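You operate a simulated robot arm through the tools that you are given. There is no shell and no other tool.

You run a simulated robot arm. Do the job below in one go: nothing can be reset, and whatever is moved stays where it is left.

## Task
Replace the F in the type holder with L and lock it again.
Fine: the F goes to its tray slot.
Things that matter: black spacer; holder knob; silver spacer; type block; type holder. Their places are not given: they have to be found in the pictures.

Only the result counts: the job must be done as asked and must still hold three seconds after the hand-in. Knocking over, shifting, dropping, spilling or breaking anything else fails it.

## Robot
A 6-joint arm with a two-finger parallel gripper, fixed in place. Base frame: the origin is at the foot of the arm, x ahead of it, y to its left, z up; the work surface is at about z = 0.3. Lengths are in cm, angles in degrees, forces in N, time in s.
With the tool pointing down near the work surface it reaches from about 18 to 46 cm from the base axis. Its first joint turns from -70.0 to 70.0 degrees. Payload 1.9 kg.
The TCP is the grasp point between the finger pads, 2.3 cm short of the fingertips. In the tool frame z runs along the fingers and y along their closing line. Largest opening 9.4 cm; finger width 3.8, thickness 1; the body of the gripper, 5.4 by 9.6 cm, starts 3.9 cm behind the TCP.
Orientation is that of the tool frame in the base frame, as a unit quaternion [x, y, z, w]. With the fingers straight down and closing along the base's y, the tool's x points along the base's -x, its y along +y and its z along -z.

## Interface
- The arm moves only by the tool move_arm. Its argument "series" is a list of rows, each an object (a shift or turn left out is 0, a gripper value left out holds the last) with "dr": the turn, a rotation vector about the tool's x, y, z in rad, a list of three; "linear": the shift along the tool's x, y, z in cm, a list of three; "jaw": the gripper command, from -1 (shut) to 1 (fully open), values between in proportion. In form: [{"dr": [wx, wy, wz], "linear": [tx, ty, tz], "jaw": jaw}, ...]. A call has 1 to 20 rows; each row is the pose to reach, as a shift and turn from the pose commanded when the call began, along the tool's axes at that moment. A row lasts 0.2 s, in which the tool goes at most 5 cm and 8.6 degrees; a call with a longer step from one row to the next is refused whole, and so is a gripper value outside its range. Where a pose cannot be reached the arm comes as near as it can. A force on the tool above 90 N (or 10 N above the force at the start of the call, whichever is more), or a blocked arm, ends the call early, and 0.2 s more pass. Each finger travels about 10.8 cm/s and halts on what it meets, pressing with about 33 N; the grip force reading is that of the motor and also rises with nothing between the fingers. The clock runs only during rows and for 0.2 s after the last one: add rows that repeat a pose to give the fingers time. It gives the time, the measured TCP pose, the force on the tool (base axes), the opening and the grip force at its end, in the units of the frame above (readings bear some noise), with the torque about the TCP (base axes, N m) and any sound that the robot's microphone picked up.
- Cameras (640 x 400 px; columns grow to the right, rows downward): "scene" is fixed at [3.15, 29.53, 44.07]; the picture's right is [-0.86, -0.51, 0.00], its down [-0.24, 0.41, -0.88] and it looks along [0.45, -0.76, -0.48] (base axes); focal length 263 px, centre (320, 200). "wrist" rides on the gripper at [8.6, 1.6, -7.5] in the tool frame; the picture's right is [-0.18, 0.98, 0.00], its down [-0.58, -0.11, -0.81] and it looks along [-0.79, -0.15, 0.59] (tool axes); focal length 243 px, centre (320, 200).
- grab_frame(camera): a new picture of that camera. It takes no simulated time.
- probe_pixels(camera, pixels): there is no depth. For up to 12 entries [column, row, z] of the newest picture of that camera ("zoom" is the newest enlarged one), the place [x, y] in the base frame at which the ray of that pixel passes the height z, good to about 0.3 cm, but the place of the scene camera against the robot may be out by one fixed shift of up to 1.8 cm in any direction. It takes no simulated time.
- close_up(camera, box): a new picture of the part [left, top, right, bottom] of that camera's present view, enlarged. It takes no simulated time.
- sign_off(): hands the job in; it is judged then, once.

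Open the gripper and draw the arm clear of the work before you hand the job in, unless the task says otherwise.

The tools are called after "Request:" by a JSON object that holds its "name" and its "arguments". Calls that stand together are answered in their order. move_arm: Moves the arm, as the interface text tells. Its arguments: {"type":"object","properties":{"series":{"type":"array","items":{"type":"object","properties":{"dr":{"type":"array","items":{"type":"number"}},"linear":{"type":"array","items":{"type":"number"}},"jaw":{"type":"number"}}}}},"required":["series"]} The other tools are called the same way: grab_frame (camera) takes a picture; probe_pixels (camera, pixels) gives the place at which the rays of pixels pass given heights; close_up (camera, box) takes an enlarged picture of a part of a camera's view; sign_off () hands the job in.

At the start:

```text
clock: 0.0
tcp_pos: [20.99, -20.37, 33.35]
tool_rot: [0.001, 1.0, 0.0, 0.0]
wrist_force: [0.6, 1.0, 0.1]
ft_torque: [0.01, 0.01, -0.01]
gripper_width: 9.38
grasp_force: 0.0
```

scene: 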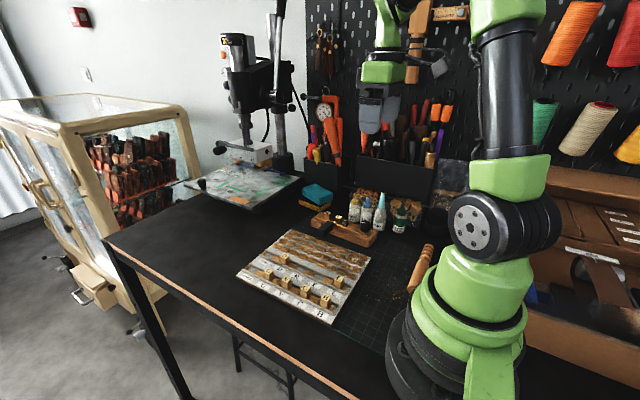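
wrist: 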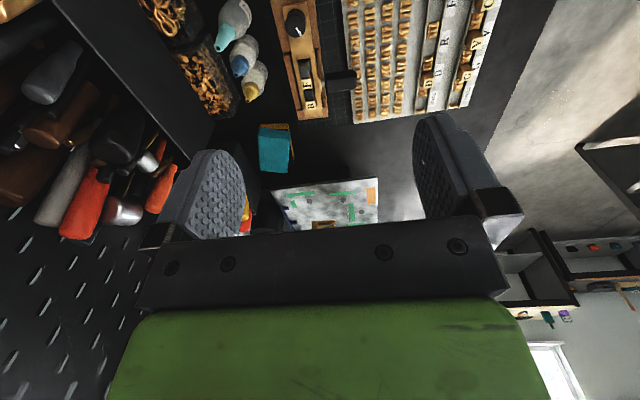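

The wrist view shows the holder with a knob near (297,25) and the tray near (420,60). I take close-ups of both to find the parts.

Request:
{"name": "close_up", "arguments": {"camera": "scene", "box": [220, 180, 420, 330]}}

Request:
{"name": "close_up", "arguments": {"camera": "wrist", "box": [250, 0, 510, 140]}}

Request:
{"name": "close_up", "arguments": {"camera": "scene", "box": [290, 180, 400, 260]}}

```text
2.67 times, centred on (320, 255) of scene
```

zoom: 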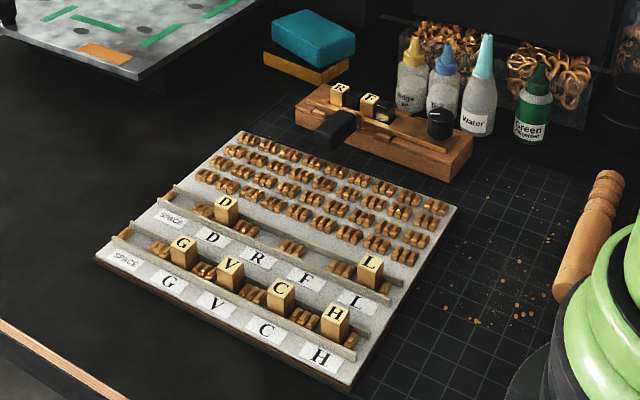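

```text
2.46 times, centred on (380, 70) of wrist
```

zoom: 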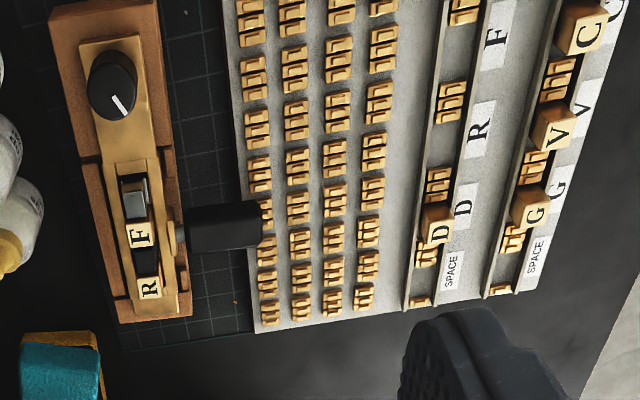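

```text
5.00 times, centred on (345, 220) of scene
```

zoom: 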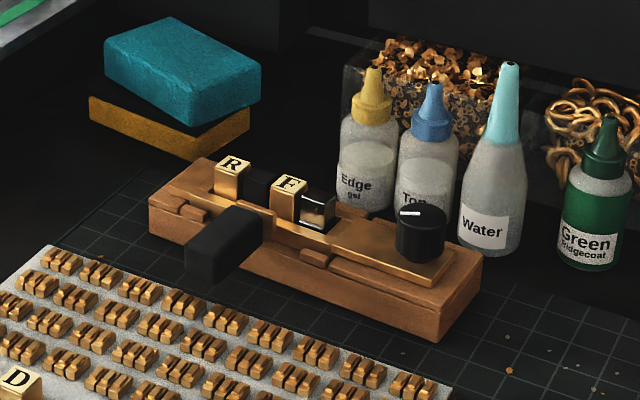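

The scene close-up shows the holder, left to right: R, black spacer, F, silver spacer, clamp plate with knob. In the tray the F slot is empty and L is present. I probe the main points in both cameras.

Request:
{"name": "probe_pixels", "arguments": {"camera": "wrist", "pixels": [[310.1, 116.6, 4], [306.5, 95.5, 4], [304, 81, 4], [295.5, 34.5, 5], [427.6, 92.6, 3], [438, 84, 1], [452, 16.3, 1], [343, 20, 0.3], [353, 124, 0.3], [340, 80, 3.5], [297, 131, 0.3], [327, 127, 0.3]]}}

Request:
{"name": "probe_pixels", "arguments": {"camera": "scene", "pixels": [[336.2, 212.6, 4], [347.8, 216.6, 4], [353, 220, 4], [374, 224, 5], [290.5, 256.5, 3], [335.5, 280, 3], [316, 282.5, 1], [332.5, 291.5, 1], [287, 269, 1], [249.5, 276.5, 0.3], [332, 323, 0.3], [295, 229, 0.3]]}}

```text
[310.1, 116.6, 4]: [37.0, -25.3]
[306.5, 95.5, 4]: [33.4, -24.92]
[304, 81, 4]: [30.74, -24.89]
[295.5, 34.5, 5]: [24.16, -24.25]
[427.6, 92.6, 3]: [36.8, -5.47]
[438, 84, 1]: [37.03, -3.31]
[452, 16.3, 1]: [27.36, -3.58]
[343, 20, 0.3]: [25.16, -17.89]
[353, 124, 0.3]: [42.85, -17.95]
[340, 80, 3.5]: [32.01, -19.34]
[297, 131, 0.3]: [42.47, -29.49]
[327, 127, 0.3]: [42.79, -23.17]
```

```text
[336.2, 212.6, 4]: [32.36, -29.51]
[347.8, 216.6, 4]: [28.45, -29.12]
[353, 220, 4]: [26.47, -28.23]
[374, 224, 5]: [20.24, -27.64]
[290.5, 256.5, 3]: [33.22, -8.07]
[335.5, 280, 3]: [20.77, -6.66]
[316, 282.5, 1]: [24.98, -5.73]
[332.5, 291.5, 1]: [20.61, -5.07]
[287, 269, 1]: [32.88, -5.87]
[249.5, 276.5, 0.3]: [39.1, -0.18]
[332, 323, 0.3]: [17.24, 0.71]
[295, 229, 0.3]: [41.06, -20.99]
```

The heights aren't known yet, so I shift the arm to y≈-12 to see the whole tray and holder from a better angle.

Request:
{"name": "move_arm", "arguments": {"series": [{"linear": [0, 4, 0]}, {"linear": [0, 8, 0]}, {"linear": [0, 8, 0]}]}}

Request:
{"name": "grab_frame", "arguments": {"camera": "wrist"}}

Request:
{"name": "close_up", "arguments": {"camera": "wrist", "box": [200, 0, 440, 150]}}

```text
clock: 0.8
tcp_pos: [21.29, -12.26, 33.33]
tool_rot: [0.002, 1.0, -0.001, -0.001]
wrist_force: [0.3, -0.1, 0.1]
ft_torque: [0.0, -0.01, 0.02]
gripper_width: 9.41
grasp_force: 0.1
```

```text
taken
```

wrist: 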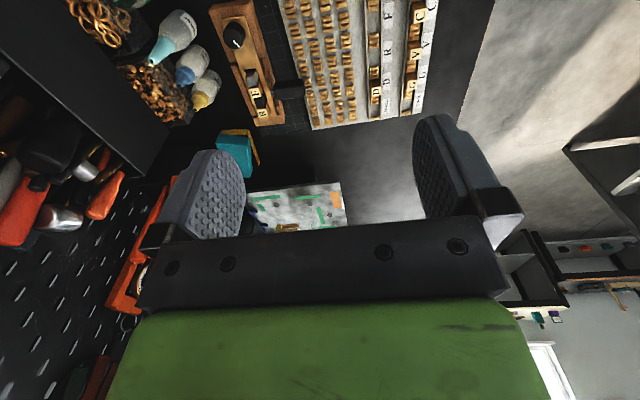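

```text
2.67 times, centred on (320, 75) of wrist
```

zoom: 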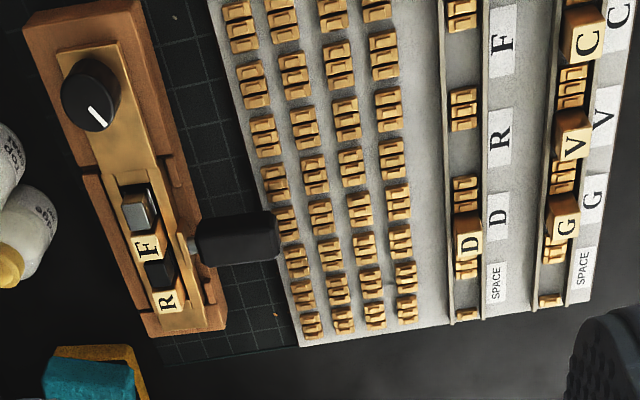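

The L at the near end of the row is out of view, so I tilt the hand about 30° to point the wrist camera more steeply down.

Request:
{"name": "move_arm", "arguments": {"series": [{"dr": [0, 0.13, 0]}, {"dr": [0, 0.26, 0]}, {"dr": [0, 0.39, 0]}, {"dr": [0, 0.52, 0]}, {"dr": [0, 0.65, 0]}, {"dr": [0, 0.65, 0]}]}}

Request:
{"name": "grab_frame", "arguments": {"camera": "wrist"}}

Request:
{"name": "close_up", "arguments": {"camera": "wrist", "box": [200, 0, 460, 170]}}

```text
clock: 2.2
tcp_pos: [21.12, -12.37, 33.31]
tool_rot: [0.001, 0.948, -0.001, -0.319]
wrist_force: [0.2, -0.4, -0.7]
ft_torque: [0.02, 0.01, 0.0]
gripper_width: 9.4
grasp_force: 0.1
```

```text
taken
```

wrist: 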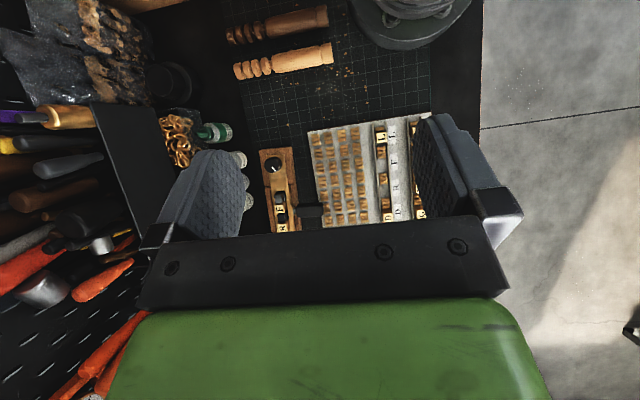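

```text
2.35 times, centred on (330, 85) of wrist
```

zoom: 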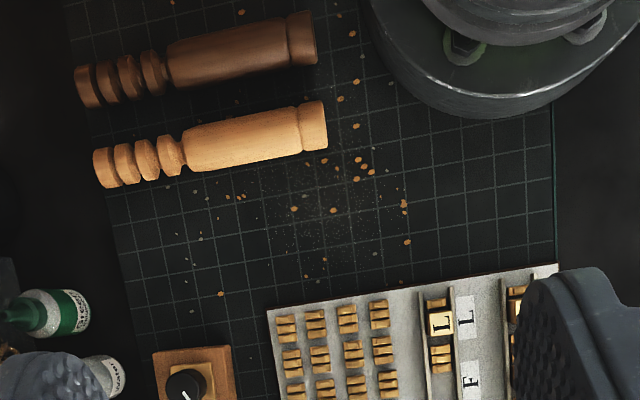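

Now everything is in view at about (250–430, 110–235). I enlarge that part.

Request:
{"name": "close_up", "arguments": {"camera": "wrist", "box": [245, 110, 445, 240]}}

Request:
{"name": "close_up", "arguments": {"camera": "wrist", "box": [250, 140, 340, 240]}}

Request:
{"name": "close_up", "arguments": {"camera": "wrist", "box": [350, 110, 450, 220]}}

```text
3.08 times, centred on (345, 175) of wrist
```

zoom: 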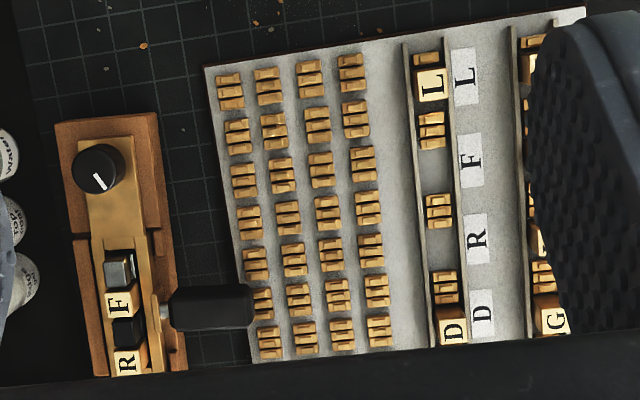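

```text
4.00 times, centred on (295, 190) of wrist
```

zoom: 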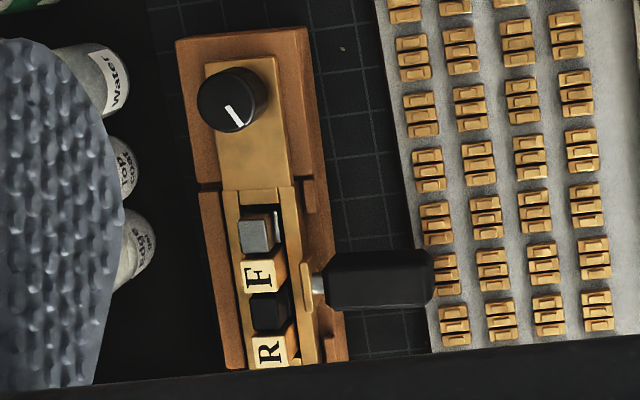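

```text
3.64 times, centred on (400, 165) of wrist
```

zoom: 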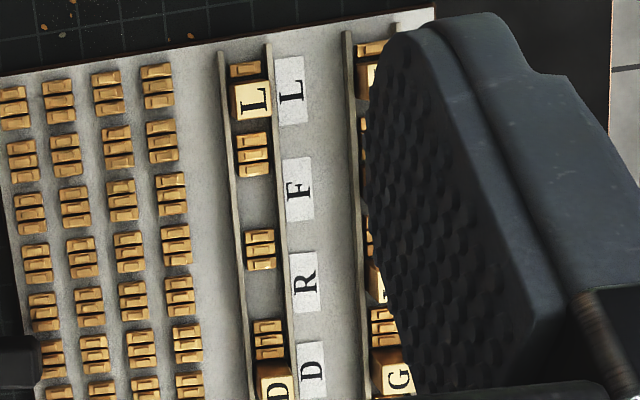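

I probe the current view at two heights to triangulate against the earlier views.

Request:
{"name": "probe_pixels", "arguments": {"camera": "wrist", "pixels": [[282.25, 227.75, 0], [282.25, 227.75, 5], [279.5, 208.75, 0], [279.5, 208.75, 5], [272, 165, 0], [272, 165, 5], [381.3, 137.5, 0], [381.3, 137.5, 5], [388.45, 215.3, 0], [388.45, 215.3, 5], [382.7, 166.1, 0], [278.75, 199, 5]]}}

```text
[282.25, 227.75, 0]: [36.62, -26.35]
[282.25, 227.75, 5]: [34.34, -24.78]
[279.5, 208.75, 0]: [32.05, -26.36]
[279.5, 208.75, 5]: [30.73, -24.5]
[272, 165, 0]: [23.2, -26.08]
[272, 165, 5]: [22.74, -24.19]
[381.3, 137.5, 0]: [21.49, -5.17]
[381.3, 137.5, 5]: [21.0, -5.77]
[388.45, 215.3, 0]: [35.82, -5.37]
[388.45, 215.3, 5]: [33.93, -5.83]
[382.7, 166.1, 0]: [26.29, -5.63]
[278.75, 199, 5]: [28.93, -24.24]
```

Triangulating, the tops come out at about z=5.6 for F (30.6,-24.3), z=6.3 for the knob (22.6,-23.7) and z=3.5 for D. I untilt the hand for a closer view of the holder.

Request:
{"name": "move_arm", "arguments": {"series": [{"dr": [0, -0.13, 0]}, {"dr": [0, -0.26, 0]}, {"dr": [0, -0.39, 0]}, {"dr": [0, -0.52, 0]}, {"dr": [0, -0.65, 0]}, {"dr": [0, -0.65, 0]}]}}

Request:
{"name": "move_arm", "arguments": {"series": [{"linear": [0, -3, 3]}, {"linear": [-1, -6, 6]}, {"linear": [-2, -9, 9]}, {"linear": [-2, -9.5, 12]}, {"linear": [-2, -9.5, 15]}, {"linear": [-2, -9.5, 15]}]}}

Request:
{"name": "grab_frame", "arguments": {"camera": "wrist"}}

Request:
{"name": "close_up", "arguments": {"camera": "wrist", "box": [220, 0, 400, 140]}}

```text
clock: 3.6
tcp_pos: [20.99, -12.36, 33.3]
tool_rot: [0.002, 1.0, -0.001, 0.001]
wrist_force: [0.5, 0.3, 0.6]
ft_torque: [0.04, 0.01, 0.01]
gripper_width: 9.39
grasp_force: 0.0
```

```text
clock: 5.0
tcp_pos: [23.16, -21.87, 18.37]
tool_rot: [0.002, 1.0, -0.001, 0.0]
wrist_force: [-0.1, 0.0, -0.5]
ft_torque: [-0.03, -0.01, -0.01]
gripper_width: 9.41
grasp_force: 0.0
```

```text
taken
```

wrist: 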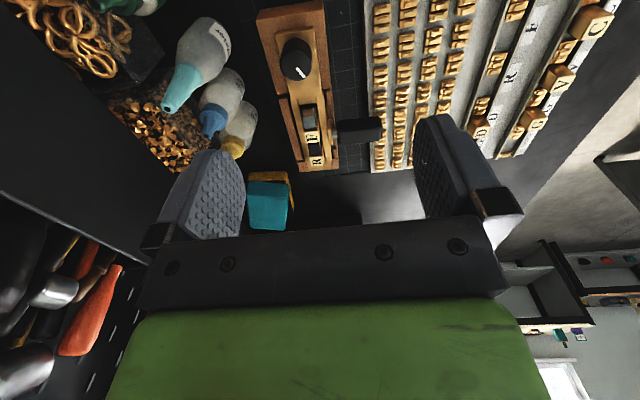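

```text
2.86 times, centred on (310, 70) of wrist
```

zoom: 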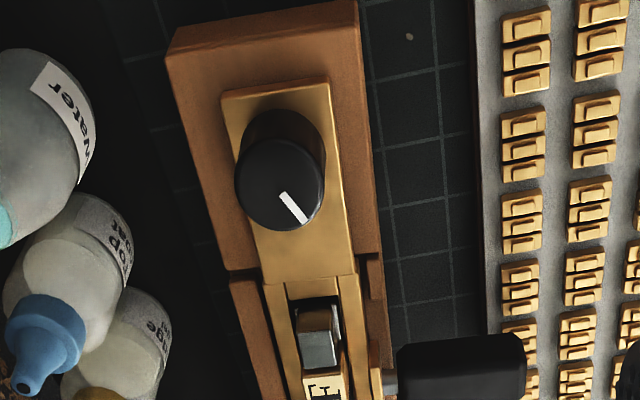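

The knob's top centre is near px (295,66), which puts it at about (22.8,-23.75). I move above it, narrow the jaws and turn the hand clockwise about 43° so there is room to turn counter-clockwise.

Request:
{"name": "move_arm", "arguments": {"series": [{"linear": [0.36, -1.88, 1], "dr": [0, 0, 0.13], "jaw": 0}, {"linear": [0.36, -1.88, 2], "dr": [0, 0, 0.26], "jaw": 0}, {"linear": [0.36, -1.88, 3], "dr": [0, 0, 0.39], "jaw": 0}, {"linear": [0.36, -1.88, 4], "dr": [0, 0, 0.52], "jaw": 0}, {"linear": [0.36, -1.88, 5], "dr": [0, 0, 0.65], "jaw": 0}, {"linear": [0.36, -1.88, 6.4], "dr": [0, 0, 0.75], "jaw": 0}, {"linear": [0.36, -1.88, 6.4], "dr": [0, 0, 0.75], "jaw": 0}]}}

Request:
{"name": "grab_frame", "arguments": {"camera": "wrist"}}

Request:
{"name": "close_up", "arguments": {"camera": "scene", "box": [300, 160, 428, 240]}}

```text
clock: 6.6
tcp_pos: [22.39, -23.88, 11.99]
tool_rot: [0.368, 0.93, -0.001, 0.001]
wrist_force: [0.4, 0.4, -0.3]
ft_torque: [-0.01, 0.0, -0.01]
gripper_width: 4.69
grasp_force: 0.0
```

```text
taken
```

wrist: 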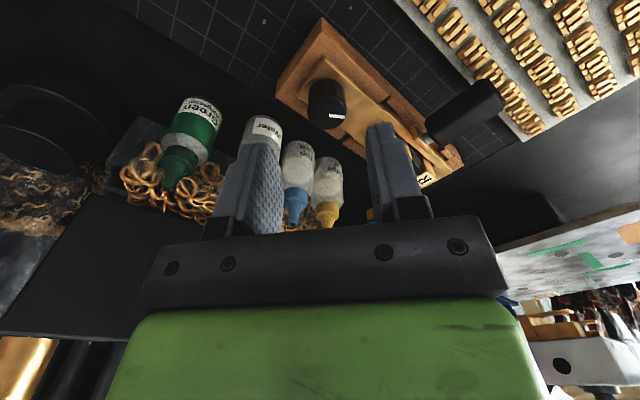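

```text
5.00 times, centred on (364, 200) of scene
```

zoom: 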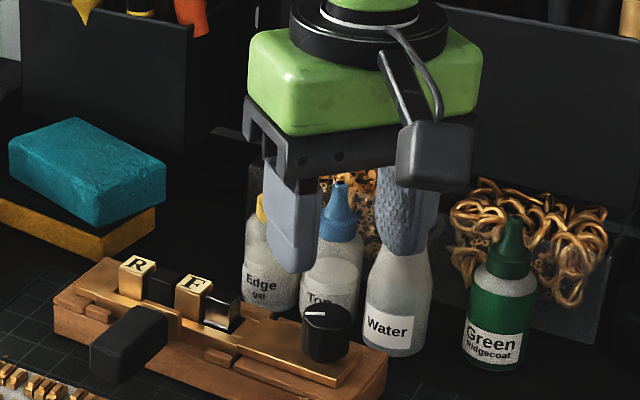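

The knob is now near px (327,105) in the wrist view. I zoom in for its exact centre relative to the jaw axis.

Request:
{"name": "close_up", "arguments": {"camera": "wrist", "box": [270, 50, 398, 130]}}

```text
5.00 times, centred on (334, 90) of wrist
```

zoom: 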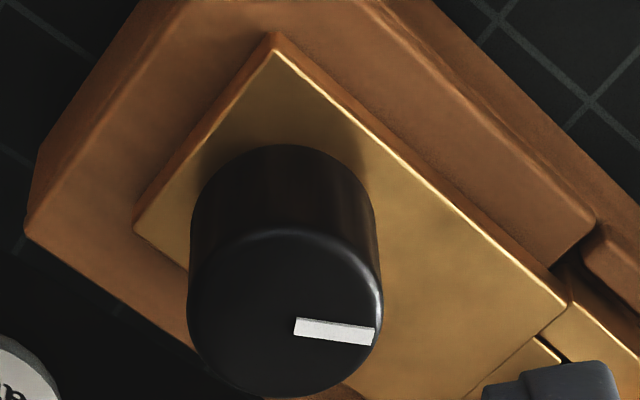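

The knob axis lies about -0.2 cm in tool x and +0.37 cm in tool y from the TCP, with its top at z≈6.3 and base at z≈4.3. I correct for that and go down to TCP z≈7.

Request:
{"name": "move_arm", "arguments": {"series": [{"linear": [-0.2, 0.37, 1.5]}, {"linear": [-0.2, 0.37, 3]}, {"linear": [-0.2, 0.37, 4]}, {"linear": [-0.2, 0.37, 5]}, {"linear": [-0.2, 0.37, 5]}]}}

Request:
{"name": "grab_frame", "arguments": {"camera": "wrist"}}

Request:
{"name": "close_up", "arguments": {"camera": "scene", "box": [300, 160, 428, 240]}}

```text
clock: 7.8
tcp_pos: [22.96, -23.7, 7.0]
tool_rot: [0.367, 0.93, -0.001, 0.0]
wrist_force: [0.2, -0.1, 0.8]
ft_torque: [0.01, -0.01, 0.01]
gripper_width: 4.72
grasp_force: 0.2
```

```text
taken
```

wrist: 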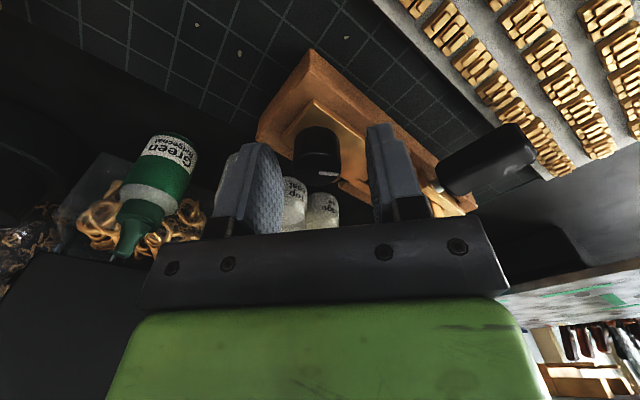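

```text
5.00 times, centred on (364, 200) of scene
```

zoom: 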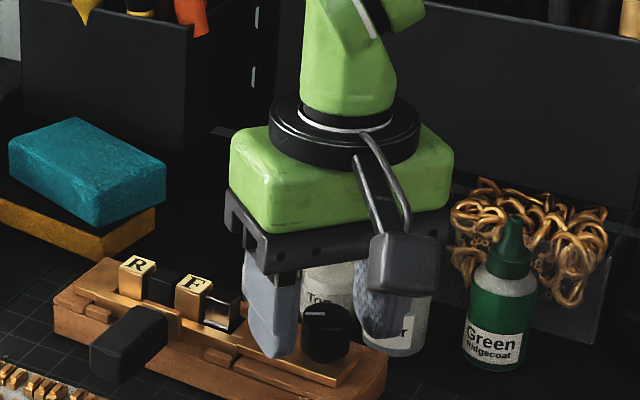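

The knob sits centred between the fingers at (320,165). I close on it.

Request:
{"name": "move_arm", "arguments": {"series": [{"jaw": -1}, {"jaw": -1}, {"jaw": -1}]}}

```text
clock: 8.6
tcp_pos: [23.18, -23.55, 7.08]
tool_rot: [0.367, 0.93, -0.002, 0.001]
wrist_force: [-0.2, -0.1, -0.2]
ft_torque: [0.0, 0.19, -0.05]
gripper_width: 2.55
grasp_force: 33.5
```

I'm holding the knob at 2.55 cm. I try a small counter-clockwise turn and read the torque.

Request:
{"name": "move_arm", "arguments": {"series": [{"dr": [0, 0, -0.09]}, {"dr": [0, 0, -0.18]}, {"dr": [0, 0, -0.26]}, {"dr": [0, 0, -0.26]}]}}

Request:
{"name": "close_up", "arguments": {"camera": "scene", "box": [300, 180, 396, 240]}}

```text
clock: 9.6
tcp_pos: [22.97, -23.66, 7.09]
tool_rot: [0.242, 0.97, -0.002, 0.002]
wrist_force: [-1.2, -0.3, -0.2]
ft_torque: [0.06, -0.07, 0.01]
gripper_width: 2.5
grasp_force: 32.9
```

```text
6.67 times, centred on (348, 210) of scene
```

zoom: 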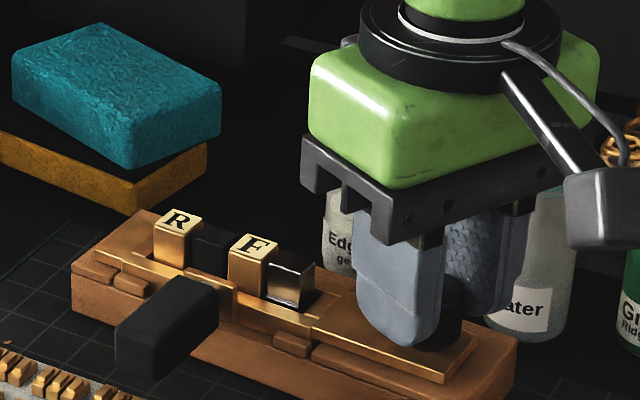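

It turned 15° with almost no torque. I carry on counter-clockwise, watching torque and sound.

Request:
{"name": "move_arm", "arguments": {"series": [{"dr": [0, 0, -0.1]}, {"dr": [0, 0, -0.2]}, {"dr": [0, 0, -0.3]}, {"dr": [0, 0, -0.4]}, {"dr": [0, 0, -0.5]}, {"dr": [0, 0, -0.5]}]}}

Request:
{"name": "grab_frame", "arguments": {"camera": "wrist"}}

Request:
{"name": "close_up", "arguments": {"camera": "scene", "box": [300, 180, 396, 240]}}

```text
clock: 11.0
tcp_pos: [23.07, -23.71, 6.93]
tool_rot: [-0.005, 1.0, 0.0, 0.0]
wrist_force: [-0.9, -2.8, 0.3]
ft_torque: [-0.07, -0.01, -0.19]
gripper_width: 2.56
grasp_force: 32.2
```

```text
taken
```

wrist: 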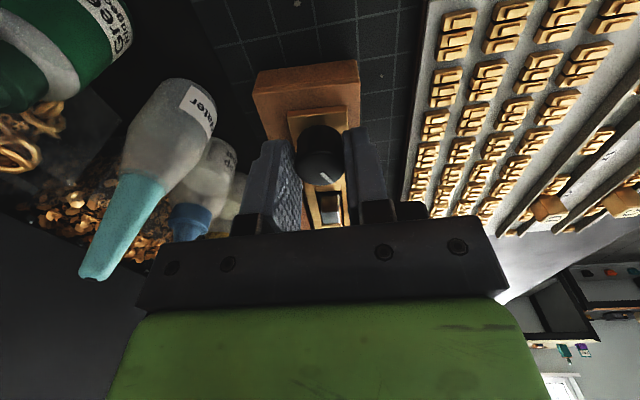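

```text
6.67 times, centred on (348, 210) of scene
```

zoom: 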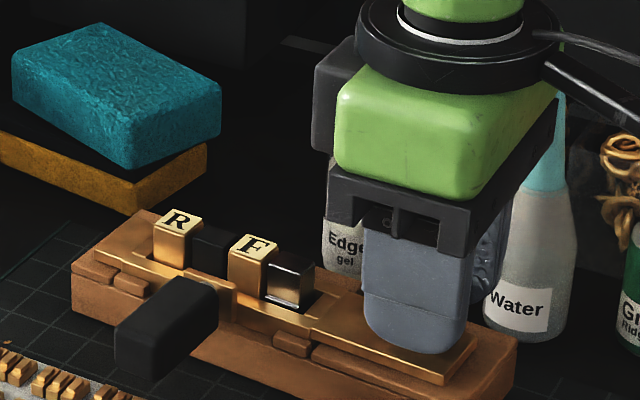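

I zoom on the knob mark to see whether the knob turned with the hand or slipped.

Request:
{"name": "close_up", "arguments": {"camera": "wrist", "box": [280, 110, 376, 230]}}

```text
3.33 times, centred on (328, 170) of wrist
```

zoom: 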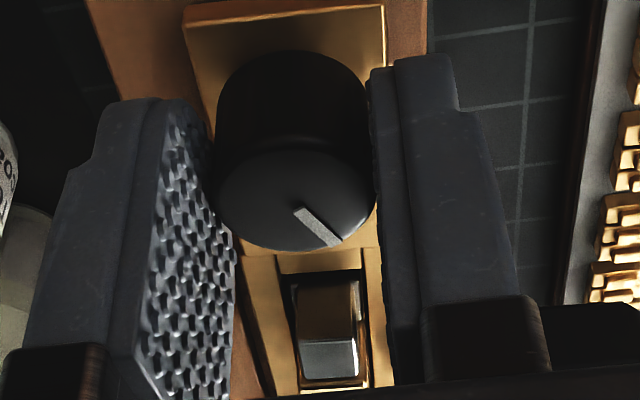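

The mark is still at its original base angle (right-down at hand yaw 0), so the knob stayed put and the fingers slipped, meaning counter-clockwise is blocked. I try clockwise with the grip held.

Request:
{"name": "move_arm", "arguments": {"series": [{"dr": [0, 0, 0.1]}, {"dr": [0, 0, 0.2]}, {"dr": [0, 0, 0.3]}, {"dr": [0, 0, 0.4]}, {"dr": [0, 0, 0.4]}]}}

Request:
{"name": "close_up", "arguments": {"camera": "wrist", "box": [280, 110, 376, 230]}}

```text
clock: 12.2
tcp_pos: [23.07, -23.67, 6.93]
tool_rot: [0.196, 0.981, -0.001, 0.0]
wrist_force: [-3.1, -0.5, 7.9]
ft_torque: [0.15, -0.07, 0.02]
gripper_width: 2.54
grasp_force: 33.4
```

```text
3.33 times, centred on (328, 170) of wrist
```

zoom: 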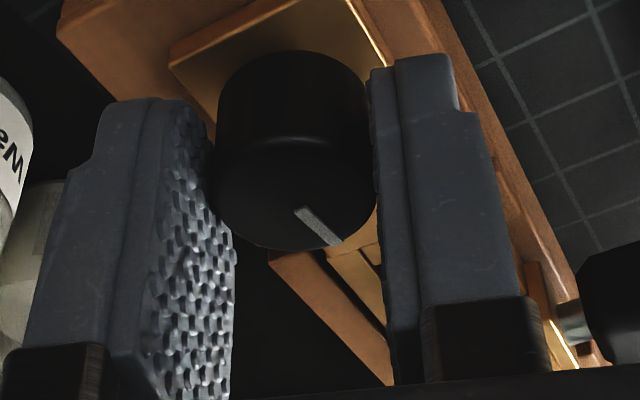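

The mark stays fixed in the wrist frame, so the knob did turn clockwise with the hand. I check the holder for any change in the clamp.

Request:
{"name": "close_up", "arguments": {"camera": "scene", "box": [310, 195, 390, 245]}}

Request:
{"name": "grab_frame", "arguments": {"camera": "wrist"}}

```text
8.00 times, centred on (350, 220) of scene
```

zoom: 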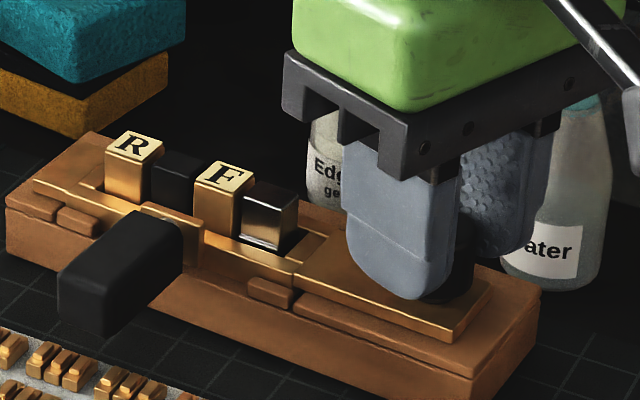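

```text
taken
```

wrist: 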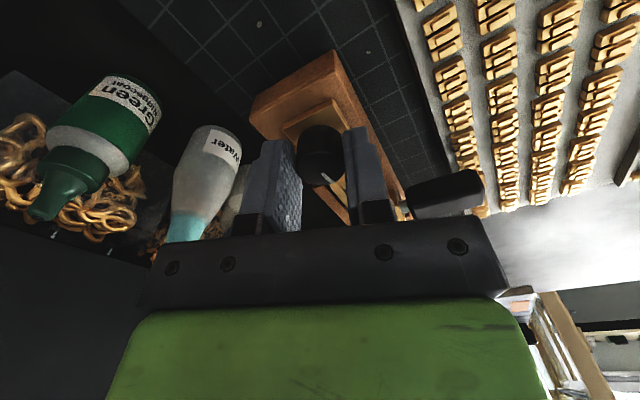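

No visible change in the clamp yet. I continue clockwise in steps.

Request:
{"name": "move_arm", "arguments": {"series": [{"dr": [0, 0, 0.1]}, {"dr": [0, 0, 0.2]}, {"dr": [0, 0, 0.3]}, {"dr": [0, 0, 0.4]}, {"dr": [0, 0, 0.5]}, {"dr": [0, 0, 0.5]}]}}

Request:
{"name": "close_up", "arguments": {"camera": "wrist", "box": [280, 110, 376, 230]}}

Request:
{"name": "close_up", "arguments": {"camera": "scene", "box": [310, 195, 390, 245]}}

```text
clock: 13.6
tcp_pos: [23.2, -23.7, 7.01]
tool_rot: [0.433, 0.902, -0.001, -0.001]
wrist_force: [-0.2, 1.6, -1.2]
ft_torque: [0.03, 0.3, 0.01]
gripper_width: 2.54
grasp_force: 32.8
```

```text
3.33 times, centred on (328, 170) of wrist
```

zoom: 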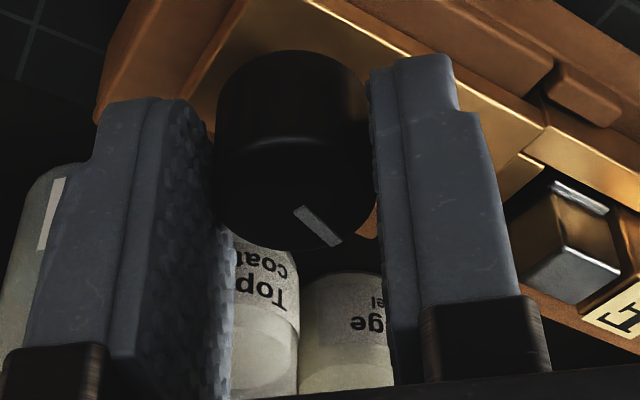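

```text
8.00 times, centred on (350, 220) of scene
```

zoom: 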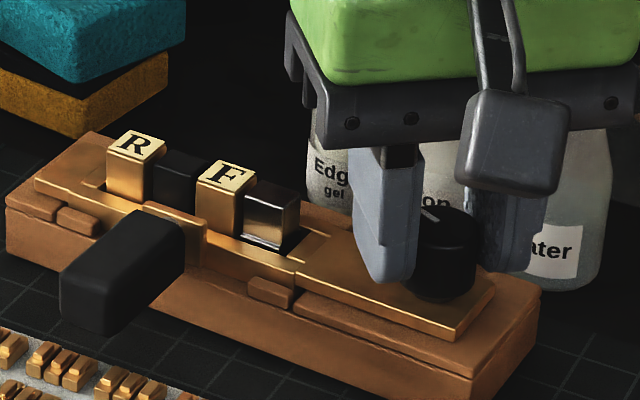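

The knob has turned about 51° clockwise with low torque. I keep going to see whether there is a stop.

Request:
{"name": "move_arm", "arguments": {"series": [{"dr": [0, 0, 0.1]}, {"dr": [0, 0, 0.2]}, {"dr": [0, 0, 0.3]}, {"dr": [0, 0, 0.4]}, {"dr": [0, 0, 0.5]}, {"dr": [0, 0, 0.6]}, {"dr": [0, 0, 0.6]}]}}

Request:
{"name": "close_up", "arguments": {"camera": "wrist", "box": [280, 110, 376, 230]}}

Request:
{"name": "close_up", "arguments": {"camera": "scene", "box": [310, 195, 390, 245]}}

```text
clock: 15.2
tcp_pos: [23.02, -23.58, 7.02]
tool_rot: [0.679, 0.734, 0.0, 0.0]
wrist_force: [-0.4, 0.2, -1.4]
ft_torque: [0.03, 0.19, -0.03]
gripper_width: 2.56
grasp_force: 33.3
```

```text
3.33 times, centred on (328, 170) of wrist
```

zoom: 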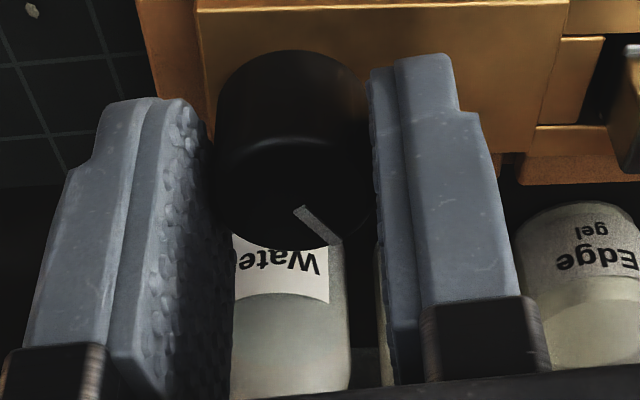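

```text
8.00 times, centred on (350, 220) of scene
```

zoom: 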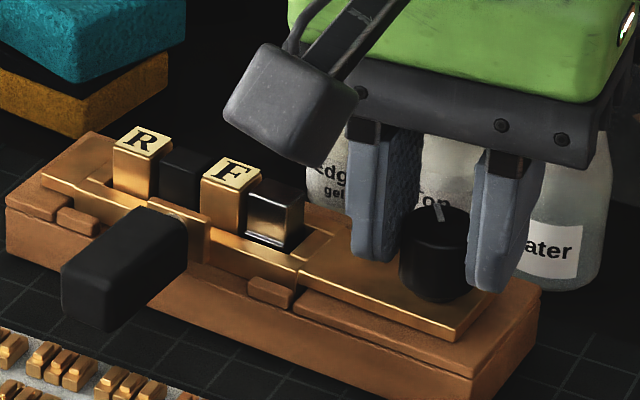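

R, F and the brass channel have shifted toward the knob by a few zoom pixels while the wood base stayed still, so the knob drives something. I release it and rise to inspect the holder from above.

Request:
{"name": "move_arm", "arguments": {"series": [{"jaw": 0}, {"jaw": 0}, {"linear": [0, 0, -3]}, {"linear": [0, 0, -7]}, {"linear": [0, 0, -11]}, {"linear": [0, 0, -13]}, {"linear": [0, 0, -13]}]}}

Request:
{"name": "close_up", "arguments": {"camera": "scene", "box": [310, 195, 390, 245]}}

Request:
{"name": "close_up", "arguments": {"camera": "scene", "box": [281, 180, 409, 260]}}

```text
clock: 16.8
tcp_pos: [23.02, -23.68, 20.15]
tool_rot: [0.679, 0.734, -0.001, 0.001]
wrist_force: [0.5, -0.2, 0.4]
ft_torque: [0.02, 0.0, 0.0]
gripper_width: 4.71
grasp_force: 0.1
```

```text
8.00 times, centred on (350, 220) of scene
```

zoom: 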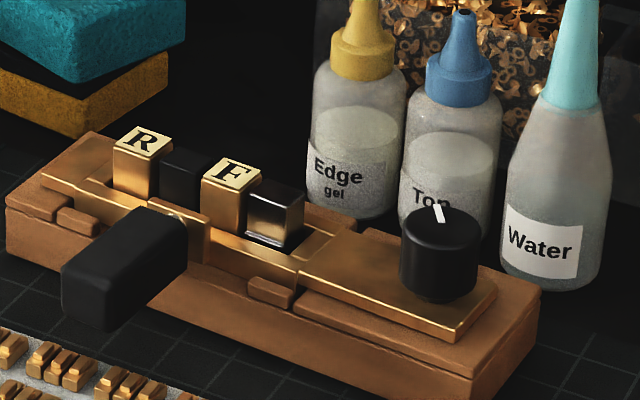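

```text
5.00 times, centred on (345, 220) of scene
```

zoom: 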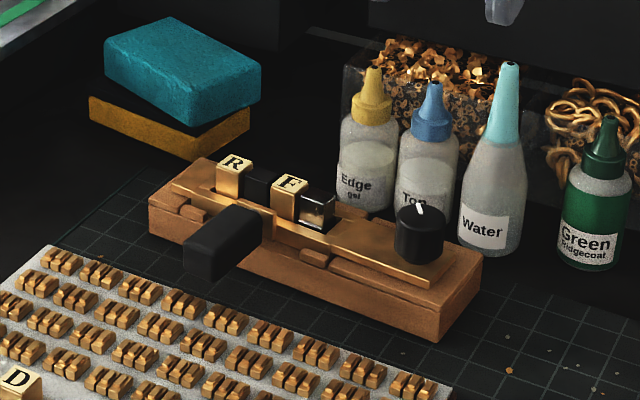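

Comparing against the first scene close-up, the channel's left end looks slightly changed. I turn the hand back to yaw 0 to compare with the earlier wrist view.

Request:
{"name": "move_arm", "arguments": {"series": [{"dr": [0, 0, -0.14]}, {"dr": [0, 0, -0.28]}, {"dr": [0, 0, -0.42]}, {"dr": [0, 0, -0.56]}, {"dr": [0, 0, -0.7]}, {"dr": [0, 0, -0.84]}, {"dr": [0, 0, -0.98]}, {"dr": [0, 0, -1.12]}, {"dr": [0, 0, -1.26]}, {"dr": [0, 0, -1.4]}, {"dr": [0, 0, -1.5]}, {"dr": [0, 0, -1.5]}]}}

Request:
{"name": "grab_frame", "arguments": {"camera": "wrist"}}

Request:
{"name": "close_up", "arguments": {"camera": "wrist", "box": [260, 0, 420, 160]}}

```text
clock: 19.4
tcp_pos: [23.13, -23.71, 19.93]
tool_rot: [-0.004, 1.0, -0.002, 0.001]
wrist_force: [-0.8, -0.2, -0.1]
ft_torque: [-0.01, -0.01, 0.02]
gripper_width: 4.69
grasp_force: 0.0
```

```text
taken
```

wrist: 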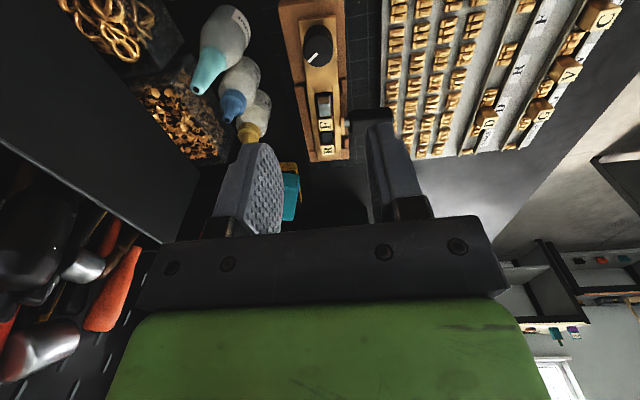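

```text
2.50 times, centred on (340, 80) of wrist
```

zoom: 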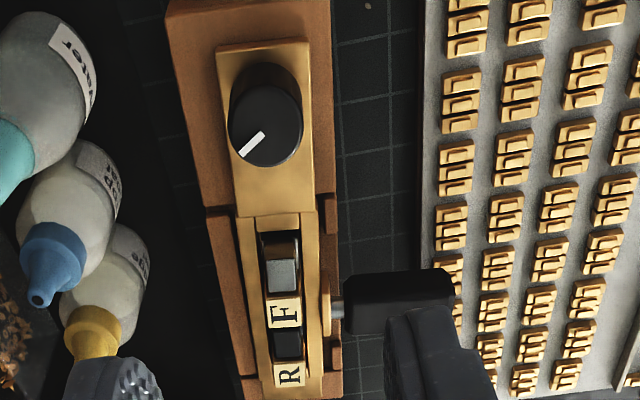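

The mark now points down-left, a 90° clockwise turn from the start. I zoom on the letter channel.

Request:
{"name": "close_up", "arguments": {"camera": "wrist", "box": [290, 75, 370, 165]}}

Request:
{"name": "close_up", "arguments": {"camera": "scene", "box": [315, 200, 371, 235]}}

```text
4.44 times, centred on (330, 120) of wrist
```

zoom: 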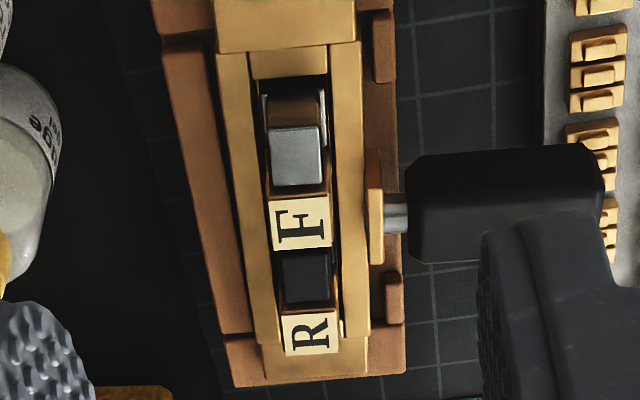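

```text
11.43 times, centred on (343, 218) of scene
```

zoom: 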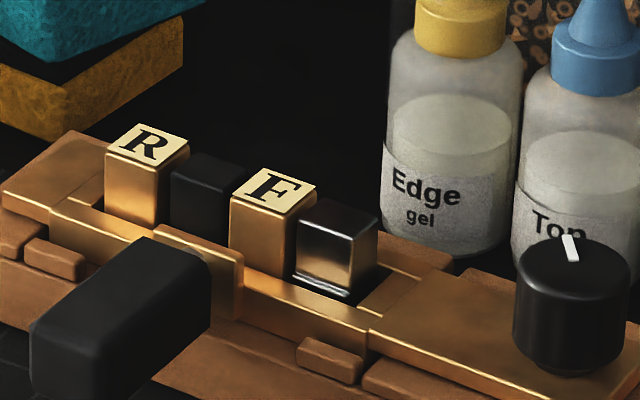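

The holder insert has only shifted within the slack of its wooden jig, and no clear release is visible. I go back down on the knob, now at about (22.9,-23.8), and turn further clockwise to look for an end stop.

Request:
{"name": "move_arm", "arguments": {"series": [{"linear": [0.24, -0.12, 4]}, {"linear": [0.24, -0.12, 8]}, {"linear": [0.24, -0.12, 11]}, {"linear": [0.24, -0.12, 12.9]}, {"linear": [0.24, -0.12, 12.9]}, {"linear": [0.24, -0.12, 12.9], "jaw": -1}, {"linear": [0.24, -0.12, 12.9], "jaw": -1}, {"linear": [0.24, -0.12, 12.9], "jaw": -1}]}}

Request:
{"name": "close_up", "arguments": {"camera": "wrist", "box": [280, 110, 376, 230]}}

```text
clock: 21.2
tcp_pos: [22.9, -23.79, 7.05]
tool_rot: [-0.003, 1.0, -0.001, 0.0]
wrist_force: [0.4, 0.0, -1.4]
ft_torque: [-0.01, 0.22, -0.02]
gripper_width: 2.51
grasp_force: 32.8
```

```text
3.33 times, centred on (328, 170) of wrist
```

zoom: 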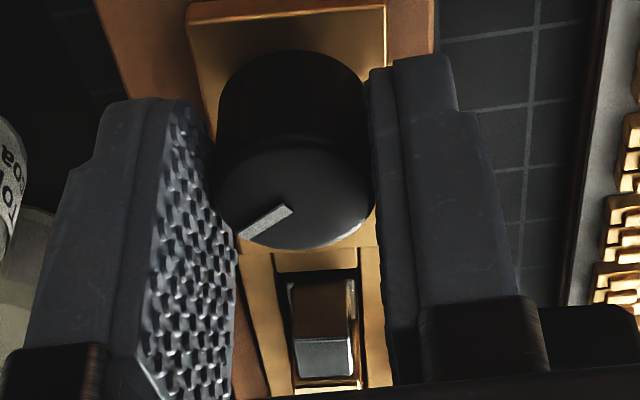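

I have the knob again at 2.51 cm, with the mark pointing down-left. I turn clockwise another ~0.8 rad.

Request:
{"name": "move_arm", "arguments": {"series": [{"dr": [0, 0, 0.1]}, {"dr": [0, 0, 0.2]}, {"dr": [0, 0, 0.3]}, {"dr": [0, 0, 0.4]}, {"dr": [0, 0, 0.4]}]}}

Request:
{"name": "close_up", "arguments": {"camera": "wrist", "box": [280, 110, 376, 230]}}

```text
clock: 22.4
tcp_pos: [22.9, -23.76, 7.21]
tool_rot: [0.195, 0.981, -0.001, 0.0]
wrist_force: [-0.7, 0.6, -0.1]
ft_torque: [0.0, 0.27, -0.03]
gripper_width: 2.54
grasp_force: 33.4
```

```text
3.33 times, centred on (328, 170) of wrist
```

zoom: 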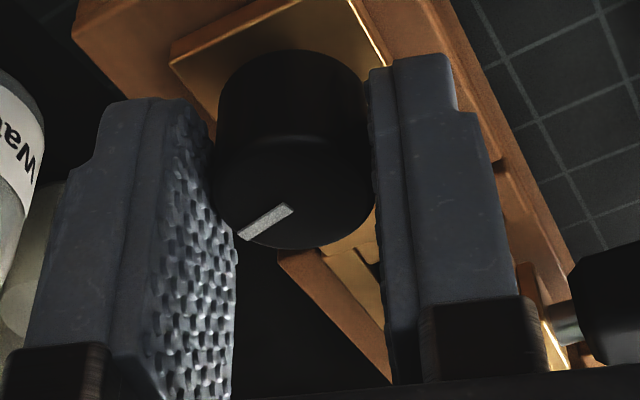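

It's still following freely. I continue.

Request:
{"name": "move_arm", "arguments": {"series": [{"dr": [0, 0, 0.12]}, {"dr": [0, 0, 0.24]}, {"dr": [0, 0, 0.36]}, {"dr": [0, 0, 0.48]}, {"dr": [0, 0, 0.6]}, {"dr": [0, 0, 0.72]}, {"dr": [0, 0, 0.84]}, {"dr": [0, 0, 0.96]}, {"dr": [0, 0, 1.08]}, {"dr": [0, 0, 1.08]}]}}

Request:
{"name": "close_up", "arguments": {"camera": "wrist", "box": [280, 110, 376, 230]}}

Request:
{"name": "close_up", "arguments": {"camera": "scene", "box": [310, 195, 390, 245]}}

```text
clock: 24.6
tcp_pos: [22.75, -23.79, 7.13]
tool_rot: [0.673, 0.739, -0.001, 0.0]
wrist_force: [-1.6, -0.1, -1.1]
ft_torque: [-0.04, -0.11, -0.02]
gripper_width: 2.5
grasp_force: 32.9
```

```text
3.33 times, centred on (328, 170) of wrist
```

zoom: 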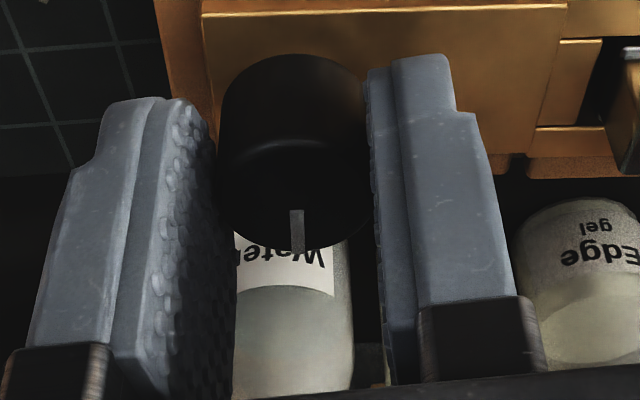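

```text
8.00 times, centred on (350, 220) of scene
```

zoom: 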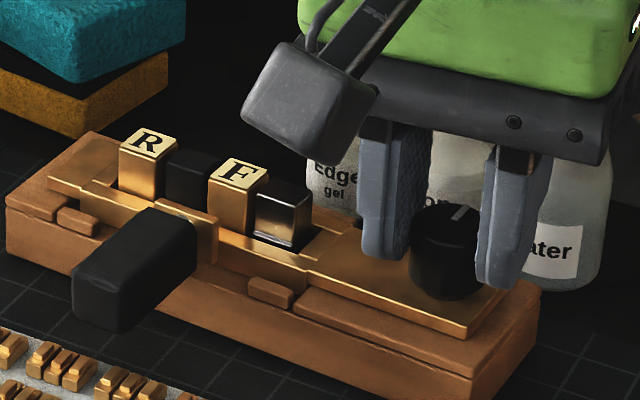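

The mark has moved in the hand frame, so the knob reached a clockwise stop and the fingers slipped. The mark now points about 90° from the channel axis, roughly 120° from the start, so it should be fully unlocked. I release, rise, and turn the hand back to look.

Request:
{"name": "move_arm", "arguments": {"series": [{"jaw": 0}, {"jaw": 0}, {"linear": [0, 0, -3]}, {"linear": [0, 0, -7]}, {"linear": [0, 0, -11]}, {"linear": [0, 0, -13]}, {"linear": [0, 0, -13]}]}}

Request:
{"name": "close_up", "arguments": {"camera": "scene", "box": [310, 195, 390, 245]}}

Request:
{"name": "move_arm", "arguments": {"series": [{"dr": [0, 0, -0.14]}, {"dr": [0, 0, -0.28]}, {"dr": [0, 0, -0.42]}, {"dr": [0, 0, -0.56]}, {"dr": [0, 0, -0.7]}, {"dr": [0, 0, -0.84]}, {"dr": [0, 0, -0.98]}, {"dr": [0, 0, -1.12]}, {"dr": [0, 0, -1.26]}, {"dr": [0, 0, -1.4]}, {"dr": [0, 0, -1.48]}, {"dr": [0, 0, -1.48]}]}}

Request:
{"name": "grab_frame", "arguments": {"camera": "wrist"}}

Request:
{"name": "close_up", "arguments": {"camera": "wrist", "box": [260, 20, 420, 160]}}

```text
clock: 26.2
tcp_pos: [23.13, -23.8, 19.85]
tool_rot: [0.672, 0.74, -0.001, 0.001]
wrist_force: [0.5, -0.6, -0.1]
ft_torque: [-0.01, 0.0, 0.01]
gripper_width: 4.69
grasp_force: 0.1
```

```text
8.00 times, centred on (350, 220) of scene
```

zoom: 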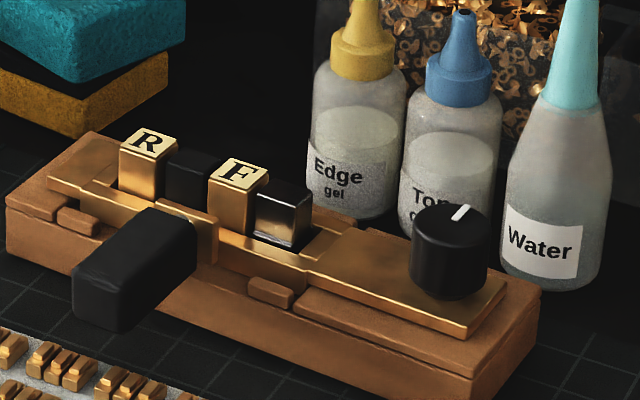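

```text
clock: 28.8
tcp_pos: [22.91, -23.64, 20.15]
tool_rot: [-0.005, 1.0, -0.001, 0.0]
wrist_force: [-0.3, 0.1, 0.1]
ft_torque: [0.0, 0.04, -0.03]
gripper_width: 4.7
grasp_force: 0.1
```

```text
taken
```

wrist: 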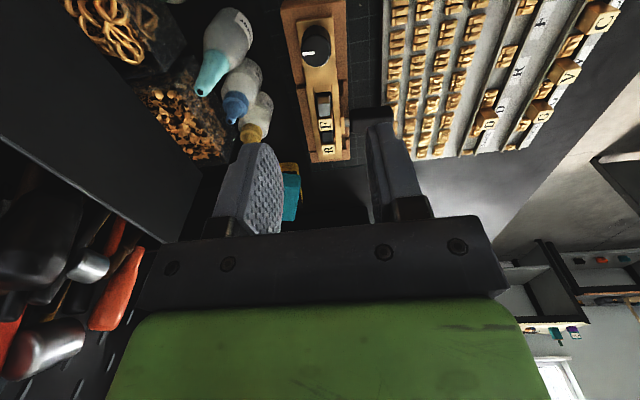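

```text
2.86 times, centred on (340, 90) of wrist
```

zoom: 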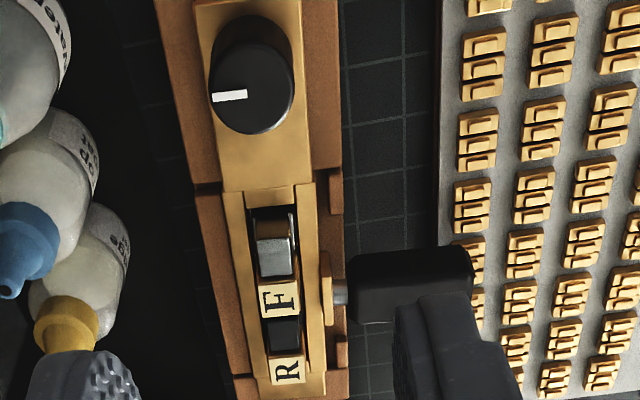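

The mark now points to picture-left (the clockwise stop) and the insert axis runs at about -4°. F's top is near px (326,125), which gives about (30.4,-24.4). I hover above it with the hand aligned to the channel.

Request:
{"name": "move_arm", "arguments": {"series": [{"linear": [-4, -0.4, 2], "dr": [0, 0, 0.04]}, {"linear": [-7.5, -0.85, 4], "dr": [0, 0, 0.083]}, {"linear": [-7.5, -0.85, 7], "dr": [0, 0, 0.083], "jaw": -0.1}, {"linear": [-7.5, -0.85, 7], "dr": [0, 0, 0.083], "jaw": -0.1}]}}

Request:
{"name": "grab_frame", "arguments": {"camera": "wrist"}}

Request:
{"name": "close_up", "arguments": {"camera": "wrist", "box": [270, 50, 398, 130]}}

```text
clock: 29.8
tcp_pos: [30.43, -24.47, 13.03]
tool_rot: [0.038, 0.999, -0.001, 0.0]
wrist_force: [-0.3, 0.3, -0.1]
ft_torque: [-0.02, 0.03, -0.02]
gripper_width: 4.26
grasp_force: 0.2
```

```text
taken
```

wrist: 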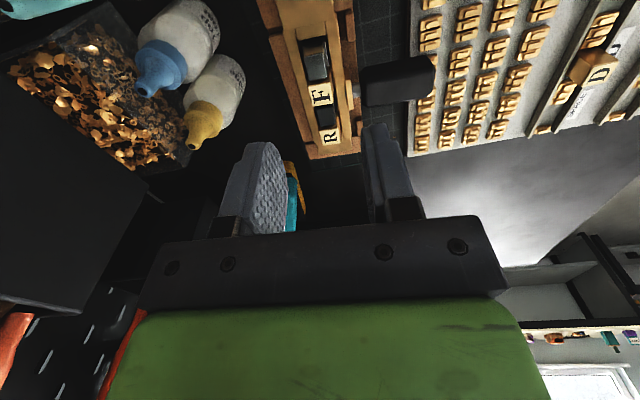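

```text
5.00 times, centred on (334, 90) of wrist
```

zoom: 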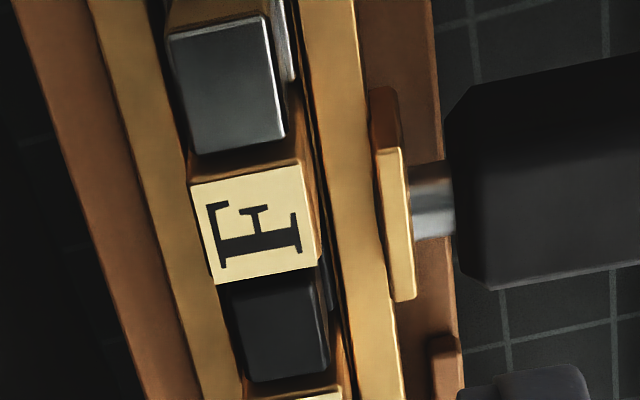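

F's centre projects to px (321.4,94.8), within 0.1 cm of the jaw axis. The handle starts only about 2.6 cm to the side, so I narrow the jaws to 2.6 cm and go down to TCP z≈7.4, with the fingertips at about 5.1.

Request:
{"name": "move_arm", "arguments": {"series": [{"linear": [0.03, 0.06, 1], "jaw": -0.447}, {"linear": [0.03, 0.06, 2], "jaw": -0.447}, {"linear": [0.03, 0.06, 3.5], "jaw": -0.447}, {"linear": [0.03, 0.06, 4.6], "jaw": -0.447}, {"linear": [0.03, 0.06, 5.2], "jaw": -0.447}, {"linear": [0.03, 0.06, 5.6], "jaw": -0.447}, {"linear": [0.03, 0.06, 5.6], "jaw": -0.447}]}}

Request:
{"name": "close_up", "arguments": {"camera": "wrist", "box": [260, 100, 388, 180]}}

Request:
{"name": "close_up", "arguments": {"camera": "scene", "box": [310, 195, 374, 235]}}

```text
clock: 31.4
tcp_pos: [30.28, -24.46, 7.57]
tool_rot: [0.038, 0.999, -0.001, 0.001]
wrist_force: [0.2, 0.1, -0.2]
ft_torque: [0.02, 0.03, 0.01]
gripper_width: 2.61
grasp_force: 0.1
```

```text
5.00 times, centred on (324, 140) of wrist
```

zoom: 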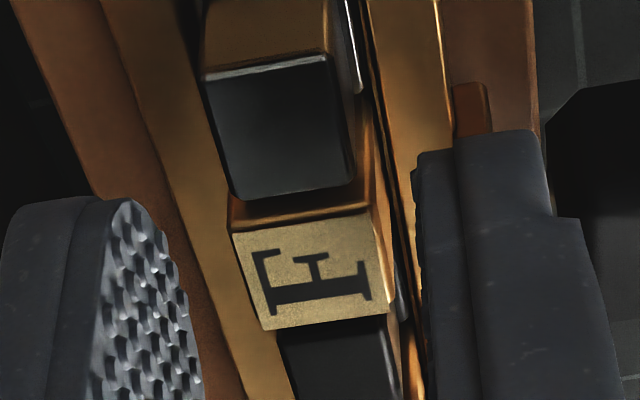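

```text
10.00 times, centred on (342, 215) of scene
```

zoom: 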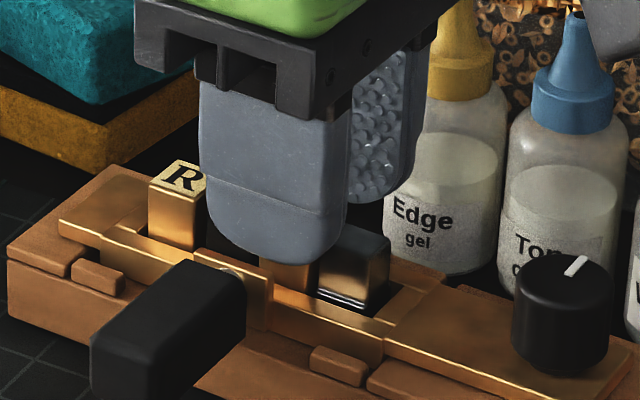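

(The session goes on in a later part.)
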